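You operate a simulated robot arm through the tools that you are given. There is no shell and no other tool. Be economical: measure what you need, move in short steps, check, and stop when the job is done.

Carry out the task below with a simulated robot arm. There is one attempt and no reset: what you move stays moved.

Task
Stand the jar from the top of the corner bench beside the hand block. It goes on the side that lies toward x +0.0, y +1.0 (a direction in the base frame), with about 3 cm between them.
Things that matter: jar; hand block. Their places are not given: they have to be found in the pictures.

It is judged by the outcome, as a careful person would: the job done as asked, and still so three seconds after it is handed in. It fails if anything else is knocked over, pushed out of place, dropped, spilled or broken.

Robot
A 7-joint arm with a two-finger parallel gripper, fixed in place. Base frame: the origin is at the foot of the arm, x ahead of it, y to its left, z up; the work surface is at about z = 0.86. Units: m, rad, N and s.
With the tool pointing down near the work surface it reaches from about 0.24 to 0.68 m from the base axis. Its first joint turns from -1.152 to 1.152 rad. Payload 2.4 kg.
The TCP is the grasp point between the finger pads, 0.03 m short of the fingertips. In the tool frame z runs along the fingers and y along their closing line. Largest opening 0.094 m; finger width 0.028, thickness 0.01; the body of the gripper, 0.05 by 0.096 m, starts 0.055 m behind the TCP.
Orientation is that of the tool frame in the base frame, as [roll, pitch, yaw] about the fixed x, y, z axes, in that order (R = Rz(yaw) Ry(pitch) Rx(roll)). With the fingers straight down and closing along the base's y, the tool's x points along the base's -x, its y along +y and its z along -z.

Tools
- The arm moves only by the tool step_arm. Its argument "moves" is a list of rows, each a list of 4 numbers: the shift along the base's x, y, z in m, then the turn about the base's z in rad. In form: [[x, y, z, spin], ...]. A call has 1 to 8 rows; each row shifts and turns the commanded pose from where the row before left it. "hand" is the finger opening in m, from 0 to 0.094, set as the call begins (left out, the last holds). Rows are played at 5 a second. More than 0.05 m and 0.15 rad between two rows, or a gripper value outside its range, and nothing of the call is played. Where a pose cannot be reached the arm comes as near as it can. A force on the tool above 40 N (or 10 N above the force at the start of the call, whichever is more), or a blocked arm, ends the call early, and 0.2 s more pass. The fingers move at their own pace (about 0.153 m/s each) and stop on an object; they squeeze with about 42 N. The grip force told is the motor's: it shows also when the fingers shut on nothing. Time passes only in rows, and 0.2 s behind the last, so rows that do not move let the fingers close. The reply holds the time, the measured pose of the TCP, the force on the tool along the base axes, the opening and the grip force, in the units named above and with some noise, and new pictures: "show" is both (left out), scene, wrist or none.
- Cameras (640 x 400 px; columns grow to the right, rows downward): "scene" is fixed at [0.0547, 0.473, 1.4301]; the picture's right is [-0.62, -0.79, 0.00], its down [-0.54, 0.43, -0.72] and it looks along [0.57, -0.45, -0.69] (base axes); focal length 321 px, centre (320, 200). "wrist" rides on the gripper at [-0.037, 0, -0.058] in the tool frame; the picture's right is [0.00, -1.00, 0.00], its down [0.97, 0.00, -0.24] and it looks along [0.24, 0.00, 0.97] (tool axes); focal length 218 px, centre (320, 200).
- measure_at(camera, pixels): for up to 12 pixels [column, row] of the newest picture of that camera ("zoom" is the newest enlarged one), the place [x, y, z] in the base frame of the surface seen there, good to about 0.002 m, but the place of the scene camera against the robot may be out by one fixed shift of up to 0.025 m in any direction. It takes no simulated time.
- inspect(camera, box): a new picture of the part [left, top, right, bottom] of that camera's present view, enlarged. It takes no simulated time.
- job_done(): hands the job in; it is judged then, once.

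Go step by step. Measure first, check grasps and placings, and put right what went wrong. The budget is 60 turns and 120 pictures, counting those below and the enlarged ones. Unless the task says otherwise, let go and move clear before handing in, and close with one line.

The tools are called after "Request:" as name(argument=value, ...) on one line, values as JSON. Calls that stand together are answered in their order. step_arm: Moves the arm, as the interface text tells. Its arguments: {"type":"object","properties":{"moves":{"type":"array","items":{"type":"array","items":{"type":"number"}}},"hand":{"type":"number"},"show":{"type":"string","enum":["both","scene","wrist","none"]}},"required":["moves"]} The other tools are called the same way: measure_at (camera, pixels) gives the place of the surface under pixels of a picture; inspect (camera, box) takes an enlarged picture of a part of a camera's view; job_done () hands the job in.

At the start:

```text
clock: 0.0
ee_pos: [0.418, 0.0418, 1.0754]
ee_rot: [-3.141, 0.001, 3.141]
wrist_force: [-0.4, -0.5, 0.4]
grip_width: 0.0939
grasp_force: 0.2
```

scene: 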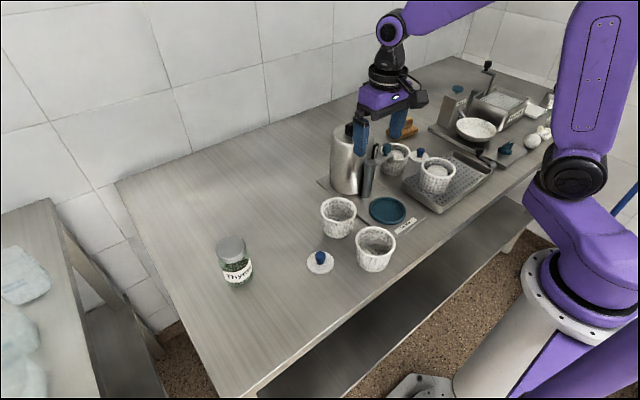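
wrist: 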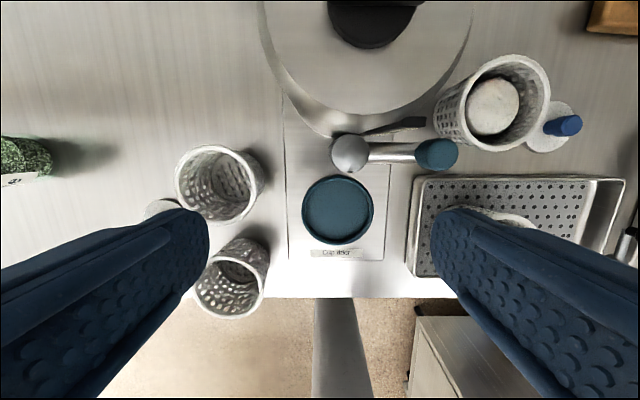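

The scene picture shows a jar labelled "Thyme" at about (234,262), and several items near the arm, but I can't tell which is the hand block. I'll enlarge both areas.

Request:
inspect(camera="scene", box=[400, 50, 560, 150])

Request:
inspect(camera="scene", box=[300, 110, 500, 280])

Request:
inspect(camera="scene", box=[180, 210, 340, 310])

```text
4.00 times, centred on (480, 100) of scene
```

zoom: 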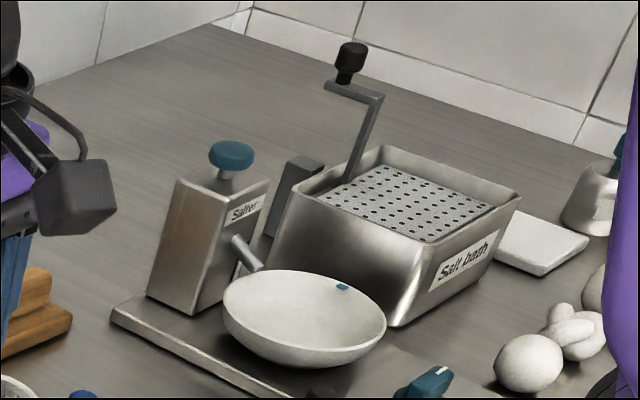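

```text
2.35 times, centred on (400, 195) of scene
```

zoom: 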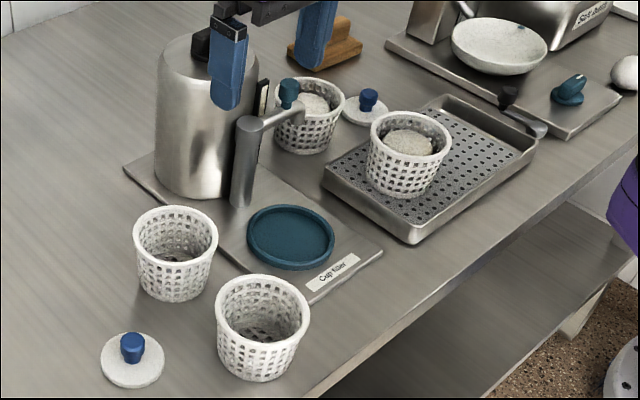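

```text
4.00 times, centred on (260, 260) of scene
```

zoom: 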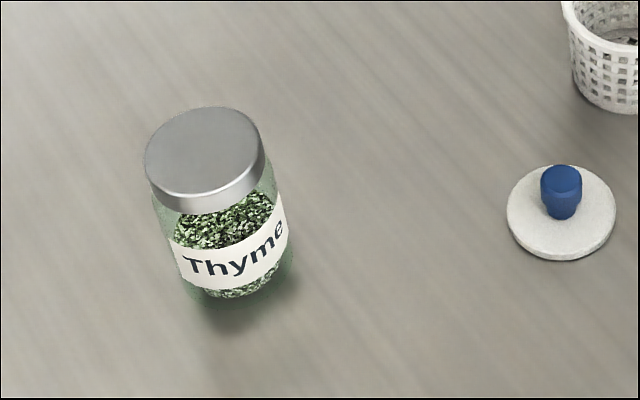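

The likely hand block is the stepped wooden piece near scene (405,130), partly hidden by the finger. I'll measure it, the jar and the items around them.

Request:
measure_at(camera="scene", pixels=[[232, 245], [218, 250], [245, 250], [239, 286], [250, 290], [408, 126], [416, 132], [404, 138], [395, 138], [320, 264], [395, 150], [418, 153]])

Request:
measure_at(camera="wrist", pixels=[[25, 158], [45, 157], [10, 182], [50, 175], [620, 20], [600, 20], [592, 30], [630, 33], [560, 125], [493, 105], [370, 25], [350, 210]])

Request:
inspect(camera="wrist", box=[480, 0, 640, 100])

Request:
inspect(camera="scene", box=[360, 95, 456, 155])

```text
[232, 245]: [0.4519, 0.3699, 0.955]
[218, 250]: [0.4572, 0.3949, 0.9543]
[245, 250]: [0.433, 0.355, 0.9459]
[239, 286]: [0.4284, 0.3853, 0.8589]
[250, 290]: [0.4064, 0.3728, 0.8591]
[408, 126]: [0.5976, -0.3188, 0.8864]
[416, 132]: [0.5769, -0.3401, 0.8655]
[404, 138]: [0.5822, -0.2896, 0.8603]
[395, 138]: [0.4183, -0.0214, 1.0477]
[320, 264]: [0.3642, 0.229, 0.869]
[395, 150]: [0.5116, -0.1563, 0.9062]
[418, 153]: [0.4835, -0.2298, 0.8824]
```

```text
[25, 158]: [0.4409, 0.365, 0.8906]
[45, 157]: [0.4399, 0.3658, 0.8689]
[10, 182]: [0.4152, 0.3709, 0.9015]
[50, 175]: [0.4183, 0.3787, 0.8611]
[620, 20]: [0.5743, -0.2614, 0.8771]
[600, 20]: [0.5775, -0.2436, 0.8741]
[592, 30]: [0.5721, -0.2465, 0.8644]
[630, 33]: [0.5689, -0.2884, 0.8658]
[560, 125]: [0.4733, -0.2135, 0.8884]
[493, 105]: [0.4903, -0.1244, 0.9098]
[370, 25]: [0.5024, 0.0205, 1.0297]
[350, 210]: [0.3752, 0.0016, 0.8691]
```

```text
4.00 times, centred on (560, 50) of wrist
```

zoom: 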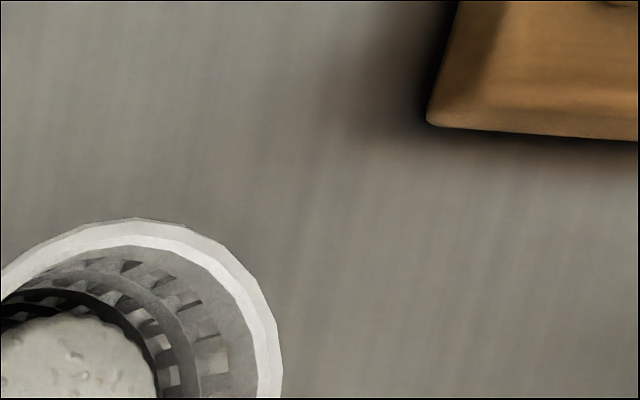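

```text
6.67 times, centred on (408, 125) of scene
```

zoom: 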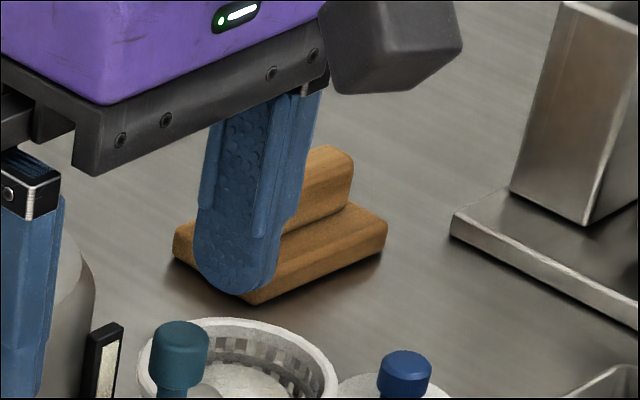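

The wooden block's near (+y) edge is at about y=-0.245 and the jar is near (0.43, 0.38). I'll move above the jar at a safe height and look at it with the wrist camera.

Request:
step_arm(moves=[[0, 0.04, 0.02, 0], [0, 0.045, 0.02, 0], [0, 0.045, 0.01, 0], [0, 0.045, 0, 0], [0, 0.045, 0, 0], [0, 0.045, 0, 0], [0, 0.04, 0, 0], [0, 0, 0, 0]], show="both")

```text
clock: 1.8
ee_pos: [0.4159, 0.3459, 1.1236]
ee_rot: [-3.141, 0.001, -3.14]
wrist_force: [-0.5, 0.0, 0.1]
grip_width: 0.0939
grasp_force: 0.0
```

scene: 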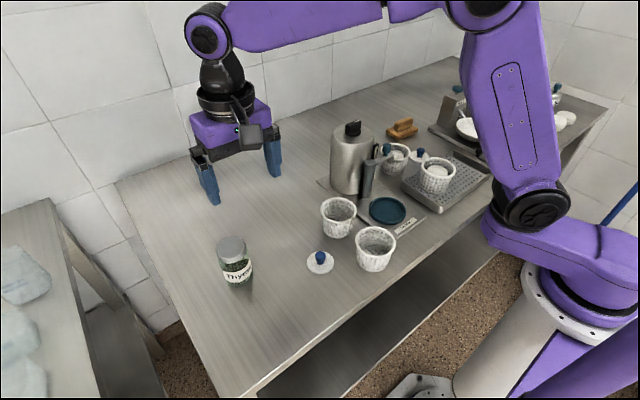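
wrist: 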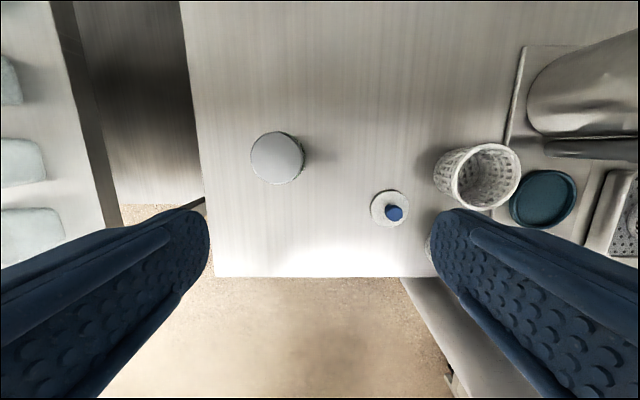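

The jar lid is now clear in the wrist view at about (277,158), and the block is unobstructed in the scene at about (403,128). I'll measure both.

Request:
measure_at(camera="wrist", pixels=[[277, 158], [253, 158], [301, 158], [277, 135], [277, 181], [330, 160], [388, 190]])

Request:
inspect(camera="scene", box=[360, 95, 456, 155])

Request:
measure_at(camera="scene", pixels=[[230, 246], [390, 135], [398, 138], [416, 130], [403, 121], [410, 120], [398, 127], [354, 126]])

```text
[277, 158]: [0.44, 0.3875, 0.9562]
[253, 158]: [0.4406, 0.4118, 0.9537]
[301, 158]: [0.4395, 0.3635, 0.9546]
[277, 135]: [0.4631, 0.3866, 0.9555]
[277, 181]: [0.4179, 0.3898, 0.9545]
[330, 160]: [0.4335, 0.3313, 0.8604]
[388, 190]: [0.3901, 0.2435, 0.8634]
```

```text
6.67 times, centred on (408, 125) of scene
```

zoom: 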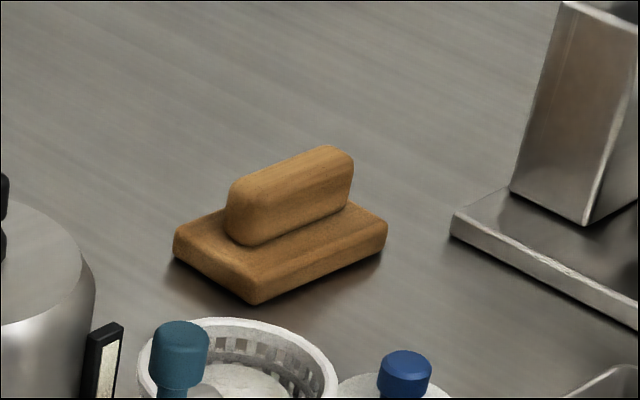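

```text
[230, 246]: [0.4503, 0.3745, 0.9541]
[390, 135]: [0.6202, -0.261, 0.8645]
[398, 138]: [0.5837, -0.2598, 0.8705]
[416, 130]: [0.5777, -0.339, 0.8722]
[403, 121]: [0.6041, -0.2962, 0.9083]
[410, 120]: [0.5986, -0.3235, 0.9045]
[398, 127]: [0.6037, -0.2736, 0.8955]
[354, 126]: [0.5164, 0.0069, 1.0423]
```

The jar's lid is centred at (0.440, 0.388), top at z 0.955 and about 5 cm wide. I'll centre over it and start down with open fingers, and take zoomed measurements of the block corners at the same time.

Request:
measure_at(camera="zoom", pixels=[[178, 235], [180, 252], [248, 280], [250, 298], [383, 225], [380, 248], [215, 255], [215, 272], [230, 200], [350, 160]])

Request:
step_arm(moves=[[0.024, 0.041, 0, 0], [0, 0, -0.045, 0], [0, 0, -0.04, 0], [0, 0, 0, 0]], hand=0.094, show="both")

```text
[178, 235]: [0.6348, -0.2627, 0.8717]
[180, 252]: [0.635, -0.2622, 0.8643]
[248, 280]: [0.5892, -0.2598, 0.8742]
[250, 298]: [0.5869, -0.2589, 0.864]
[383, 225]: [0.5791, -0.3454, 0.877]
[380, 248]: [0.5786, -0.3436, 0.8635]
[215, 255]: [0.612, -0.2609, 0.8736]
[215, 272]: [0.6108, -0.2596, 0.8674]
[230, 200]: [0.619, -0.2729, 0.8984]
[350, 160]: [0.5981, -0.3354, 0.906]
```

```text
clock: 2.8
ee_pos: [0.4414, 0.3877, 1.0389]
ee_rot: [3.141, 0.002, -3.14]
wrist_force: [-0.9, 0.3, 0.6]
grip_width: 0.0939
grasp_force: 0.0
```

scene: 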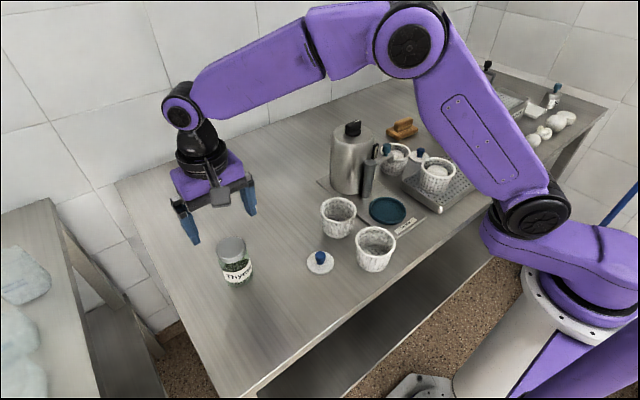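
wrist: 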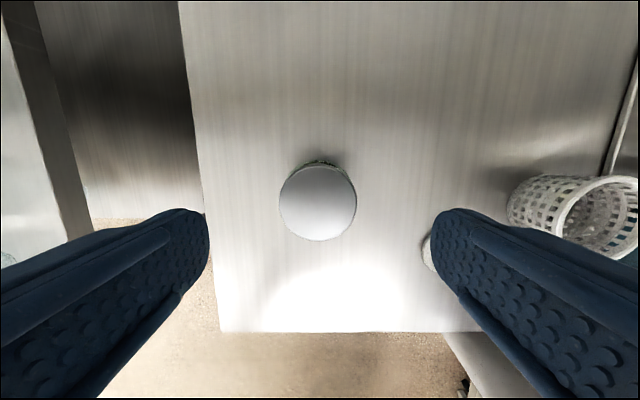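

The lid sits centred between the fingers at (318,201). I'll descend to z≈0.911 to grip the glass body.

Request:
step_arm(moves=[[-0.001, 0, -0.045, 0], [0, 0, -0.045, 0], [0, 0, -0.036, 0], [0, 0, 0, 0]], show="both")

```text
clock: 3.8
ee_pos: [0.4408, 0.3883, 0.9144]
ee_rot: [3.14, 0.0, 3.14]
wrist_force: [-0.5, -0.4, 0.2]
grip_width: 0.094
grasp_force: 0.0
```

scene: 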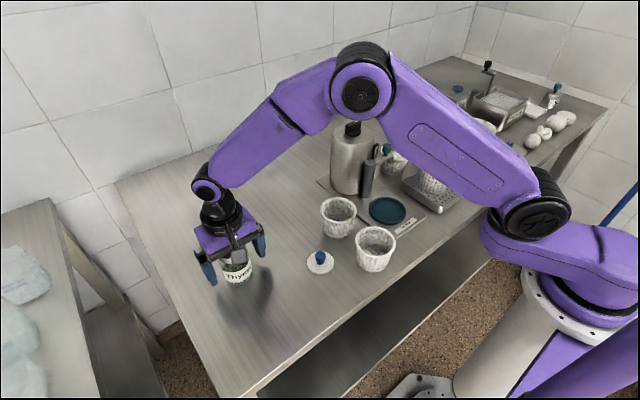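
wrist: 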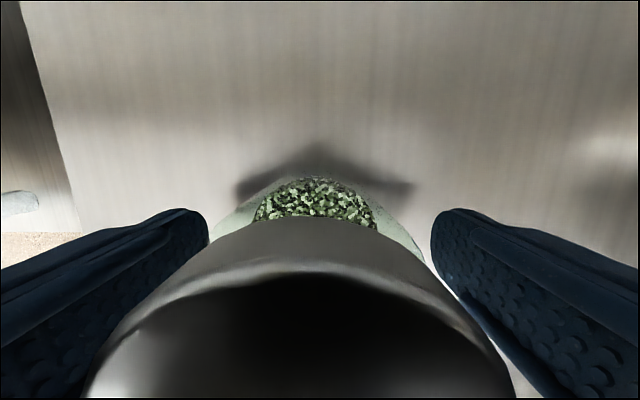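

The jar is between the fingers with no contact. I'll close on it.

Request:
step_arm(moves=[[0, 0, 0, 0], [0, 0, 0, 0], [0, 0, 0, 0], [0, 0, 0, 0]], hand=0.0, show="wrist")

```text
clock: 4.8
ee_pos: [0.4407, 0.389, 0.915]
ee_rot: [-3.141, -0.001, 3.141]
wrist_force: [0.4, 0.1, -0.1]
grip_width: 0.0573
grasp_force: 41.8
```

wrist: 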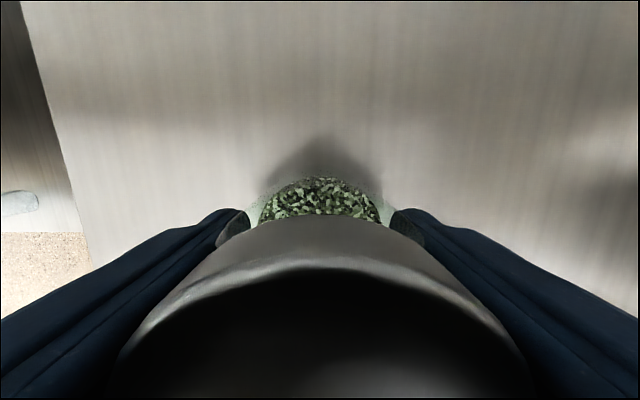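

The jar is gripped at 0.057 m width. I'll lift straight up, checking the hold.

Request:
step_arm(moves=[[0, 0, 0.02, 0], [0, 0, 0.045, 0], [0, 0, 0.045, 0], [0, 0, 0.045, 0], [0, 0, 0.045, 0], [0, 0, 0.04, 0], [0, 0, 0, 0]], show="scene")

```text
clock: 6.4
ee_pos: [0.4423, 0.3885, 1.1554]
ee_rot: [-3.142, 0.0, 3.141]
wrist_force: [-0.3, 0.2, -2.4]
grip_width: 0.0571
grasp_force: 42.6
```

scene: 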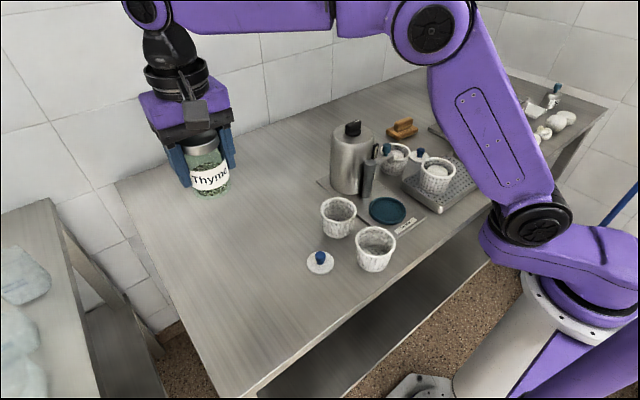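

The jar came up cleanly. I'll carry it toward the block at z≈1.155, above the canister (top about 1.05).

Request:
step_arm(moves=[[0, -0.03, 0.005, 0], [0.01, -0.04, 0.005, 0], [0.01, -0.045, 0.005, 0], [0.01, -0.045, 0, 0], [0.01, -0.045, 0, 0], [0.01, -0.045, 0, 0], [0.01, -0.04, 0, 0], [0, 0, 0, 0]], show="scene")

Request:
step_arm(moves=[[0.01, -0.03, 0, 0], [0.015, -0.04, 0, 0], [0.015, -0.04, 0, 0], [0.015, -0.04, 0, 0], [0.015, -0.04, 0, 0], [0.01, -0.03, 0, 0], [0, 0, 0, 0]], show="both")

```text
clock: 8.2
ee_pos: [0.4998, 0.0948, 1.171]
ee_rot: [3.141, 0.0, 3.14]
wrist_force: [-0.1, 0.0, -1.2]
grip_width: 0.0572
grasp_force: 42.3
```

scene: 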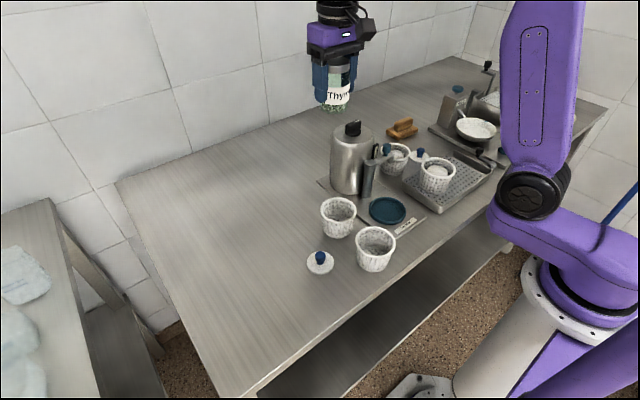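

```text
clock: 9.8
ee_pos: [0.5781, -0.1236, 1.1693]
ee_rot: [-3.141, 0.001, -3.14]
wrist_force: [-0.8, -0.4, -1.8]
grip_width: 0.0571
grasp_force: 42.7
```

scene: 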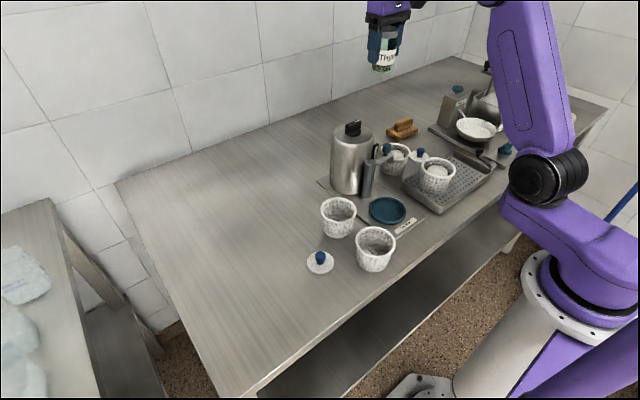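
wrist: 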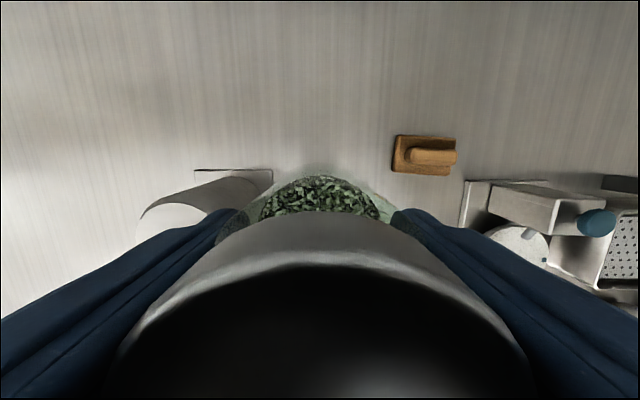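

The block is fully visible in the wrist view at around (425,155). I'll zoom in to measure its +y edge precisely.

Request:
inspect(camera="wrist", box=[376, 130, 472, 190])

Request:
measure_at(camera="wrist", pixels=[[396, 137], [394, 153], [393, 169], [397, 153], [450, 174], [455, 140], [430, 156], [270, 170], [197, 171], [466, 182]])

```text
6.67 times, centred on (424, 160) of wrist
```

zoom: 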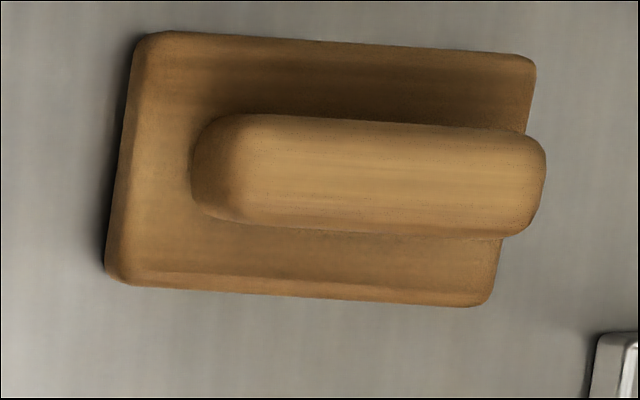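

```text
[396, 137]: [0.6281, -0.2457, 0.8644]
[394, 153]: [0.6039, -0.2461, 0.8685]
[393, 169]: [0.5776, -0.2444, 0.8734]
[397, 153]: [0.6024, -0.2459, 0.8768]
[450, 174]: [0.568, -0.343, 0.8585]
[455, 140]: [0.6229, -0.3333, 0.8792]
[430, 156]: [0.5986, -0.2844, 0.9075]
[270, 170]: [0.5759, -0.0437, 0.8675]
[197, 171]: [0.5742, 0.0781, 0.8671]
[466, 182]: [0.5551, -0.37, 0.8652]
```

The block's +y face lies at y≈-0.246, centred on x≈0.60, so the jar goes at (0.600, -0.187). I'll move over that point and begin lowering.

Request:
step_arm(moves=[[0.011, -0.032, 0, 0], [0.011, -0.0315, 0, 0], [0, 0, -0.045, 0], [0, 0, -0.045, 0], [0, 0, -0.045, 0], [0, 0, -0.04, 0], [0, 0, -0.03, 0], [0, 0, 0, 0]], show="both")

```text
clock: 11.6
ee_pos: [0.6036, -0.184, 0.9635]
ee_rot: [-3.141, 0.002, 3.141]
wrist_force: [0.4, 0.0, -1.4]
grip_width: 0.0572
grasp_force: 42.2
```

scene: 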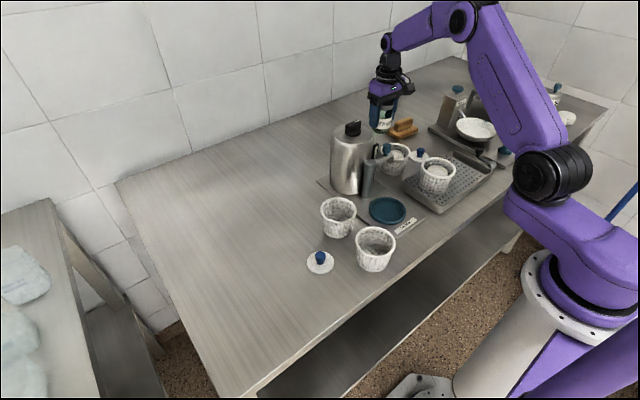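
wrist: 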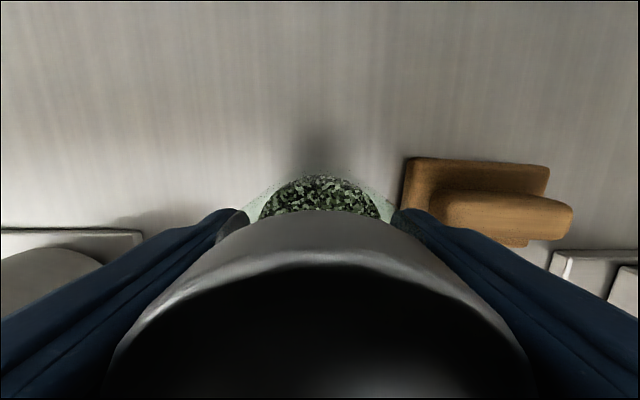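

Pose reads (0.604, -0.184, 0.9635), with the block edge clear of the right finger. I'll trim the position and lower to just above the surface.

Request:
step_arm(moves=[[-0.002, -0.002, -0.02, 0], [0, 0, -0.015, 0], [0, 0, -0.008, 0], [0, 0, 0, 0]], show="both")

```text
clock: 12.6
ee_pos: [0.6019, -0.1865, 0.9205]
ee_rot: [-3.142, 0.0, -3.141]
wrist_force: [0.0, -0.2, -2.0]
grip_width: 0.0569
grasp_force: 42.0
```

scene: 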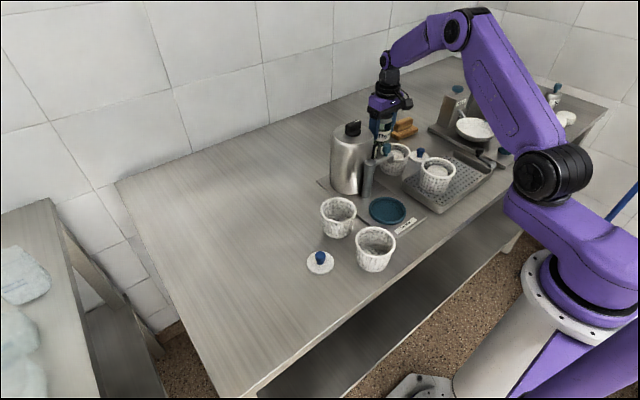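
wrist: 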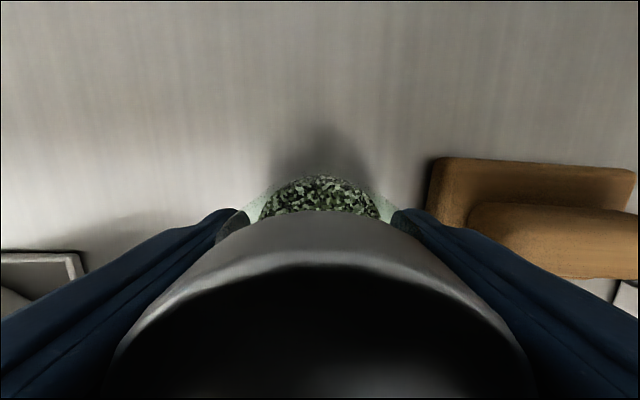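

The jar is about 5 mm above the surface, still clear of the block. I'll ease down in 1–2 mm steps and watch for contact in the z force.

Request:
step_arm(moves=[[0, 0, -0.002, 0], [0, 0, -0.0015, 0], [0, 0, -0.0015, 0], [0, 0, 0, 0]], show="none")

```text
clock: 13.6
ee_pos: [0.6005, -0.1863, 0.917]
ee_rot: [-3.142, -0.001, -3.141]
wrist_force: [1.0, 0.6, -2.6]
grip_width: 0.0572
grasp_force: 41.9
```

The force shows no contact yet at z≈0.916. I'll go slightly further.

Request:
step_arm(moves=[[0, 0, -0.001, 0], [0, 0, -0.001, 0], [0, 0, 0, 0]], show="none")

```text
clock: 14.4
ee_pos: [0.5998, -0.186, 0.9156]
ee_rot: [-3.141, 0.001, -3.141]
wrist_force: [-1.9, 1.0, 5.7]
grip_width: 0.0568
grasp_force: 42.4
```

The z force turned from -2 to +5.7 N, so the jar is standing on the surface. I'll open the fingers only to 0.076 so the block isn't touched.

Request:
step_arm(moves=[[0, 0, 0, 0], [0, 0, 0, 0], [0, 0, 0, 0]], hand=0.076, show="wrist")

```text
clock: 15.2
ee_pos: [0.5995, -0.1882, 0.9125]
ee_rot: [3.141, 0.0, 3.141]
wrist_force: [-0.2, 1.1, 0.8]
grip_width: 0.0761
grasp_force: 0.1
```

wrist: 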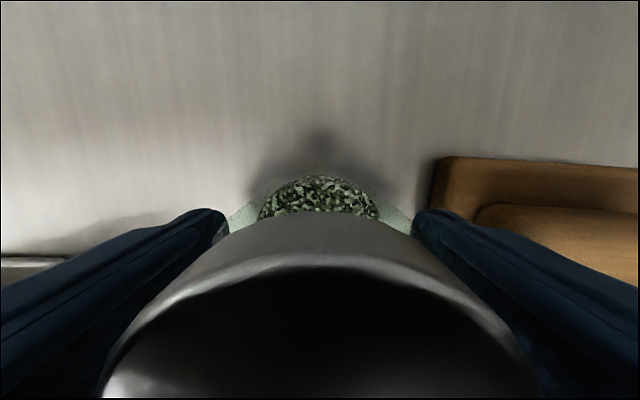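

The jar is released and both fingers are clear of it and the block. I'll retreat straight up.

Request:
step_arm(moves=[[0, 0, 0.02, 0], [0, 0, 0.04, 0], [0, 0, 0.045, 0], [0, 0, 0.045, 0], [0, 0, 0.045, 0], [0, 0, 0.03, 0], [0, 0, 0, 0]], show="both")

```text
clock: 16.8
ee_pos: [0.5986, -0.1881, 1.1423]
ee_rot: [3.141, 0.001, 3.14]
wrist_force: [-0.6, -0.3, -1.2]
grip_width: 0.0762
grasp_force: 0.0
```

scene: 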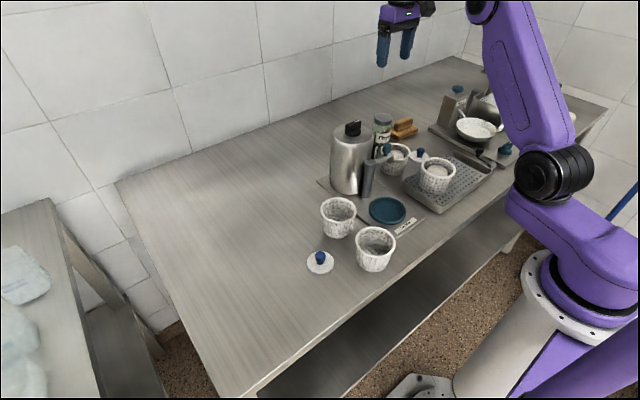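
wrist: 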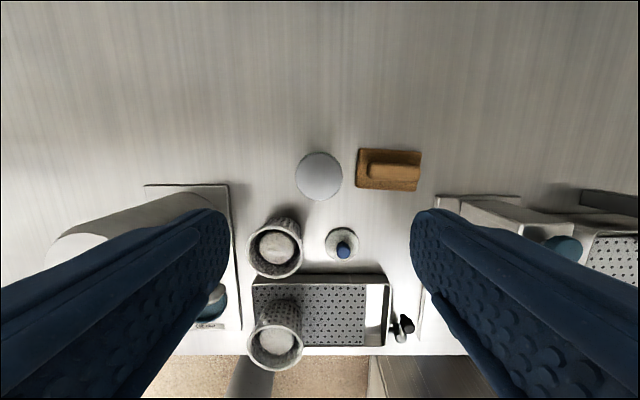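

The jar stands beside the block, lid at (319,177) and block edge near column 357. I'll check the final gap.

Request:
measure_at(camera="wrist", pixels=[[319, 177], [297, 177], [341, 177], [319, 155], [319, 199], [357, 150], [356, 168], [356, 187]])

```text
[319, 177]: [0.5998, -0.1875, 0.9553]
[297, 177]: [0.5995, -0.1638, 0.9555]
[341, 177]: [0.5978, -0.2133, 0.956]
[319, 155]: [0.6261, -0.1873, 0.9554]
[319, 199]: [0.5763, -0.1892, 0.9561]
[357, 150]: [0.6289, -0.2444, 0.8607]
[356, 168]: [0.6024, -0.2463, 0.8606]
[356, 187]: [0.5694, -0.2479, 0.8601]
```

The jar is upright at (0.600, -0.188), with its side at y≈-0.217 and the block face at y≈-0.246, a gap of about 3 cm. Nothing else has moved, so I'm handing in.

Request:
job_done()

```text
The job is handed in.
```

The thyme jar now stands upright on the +y side of the hand block, which I took to be the stepped wooden block, with about 3 cm between them; the arm is clear and nothing else looked disturbed.
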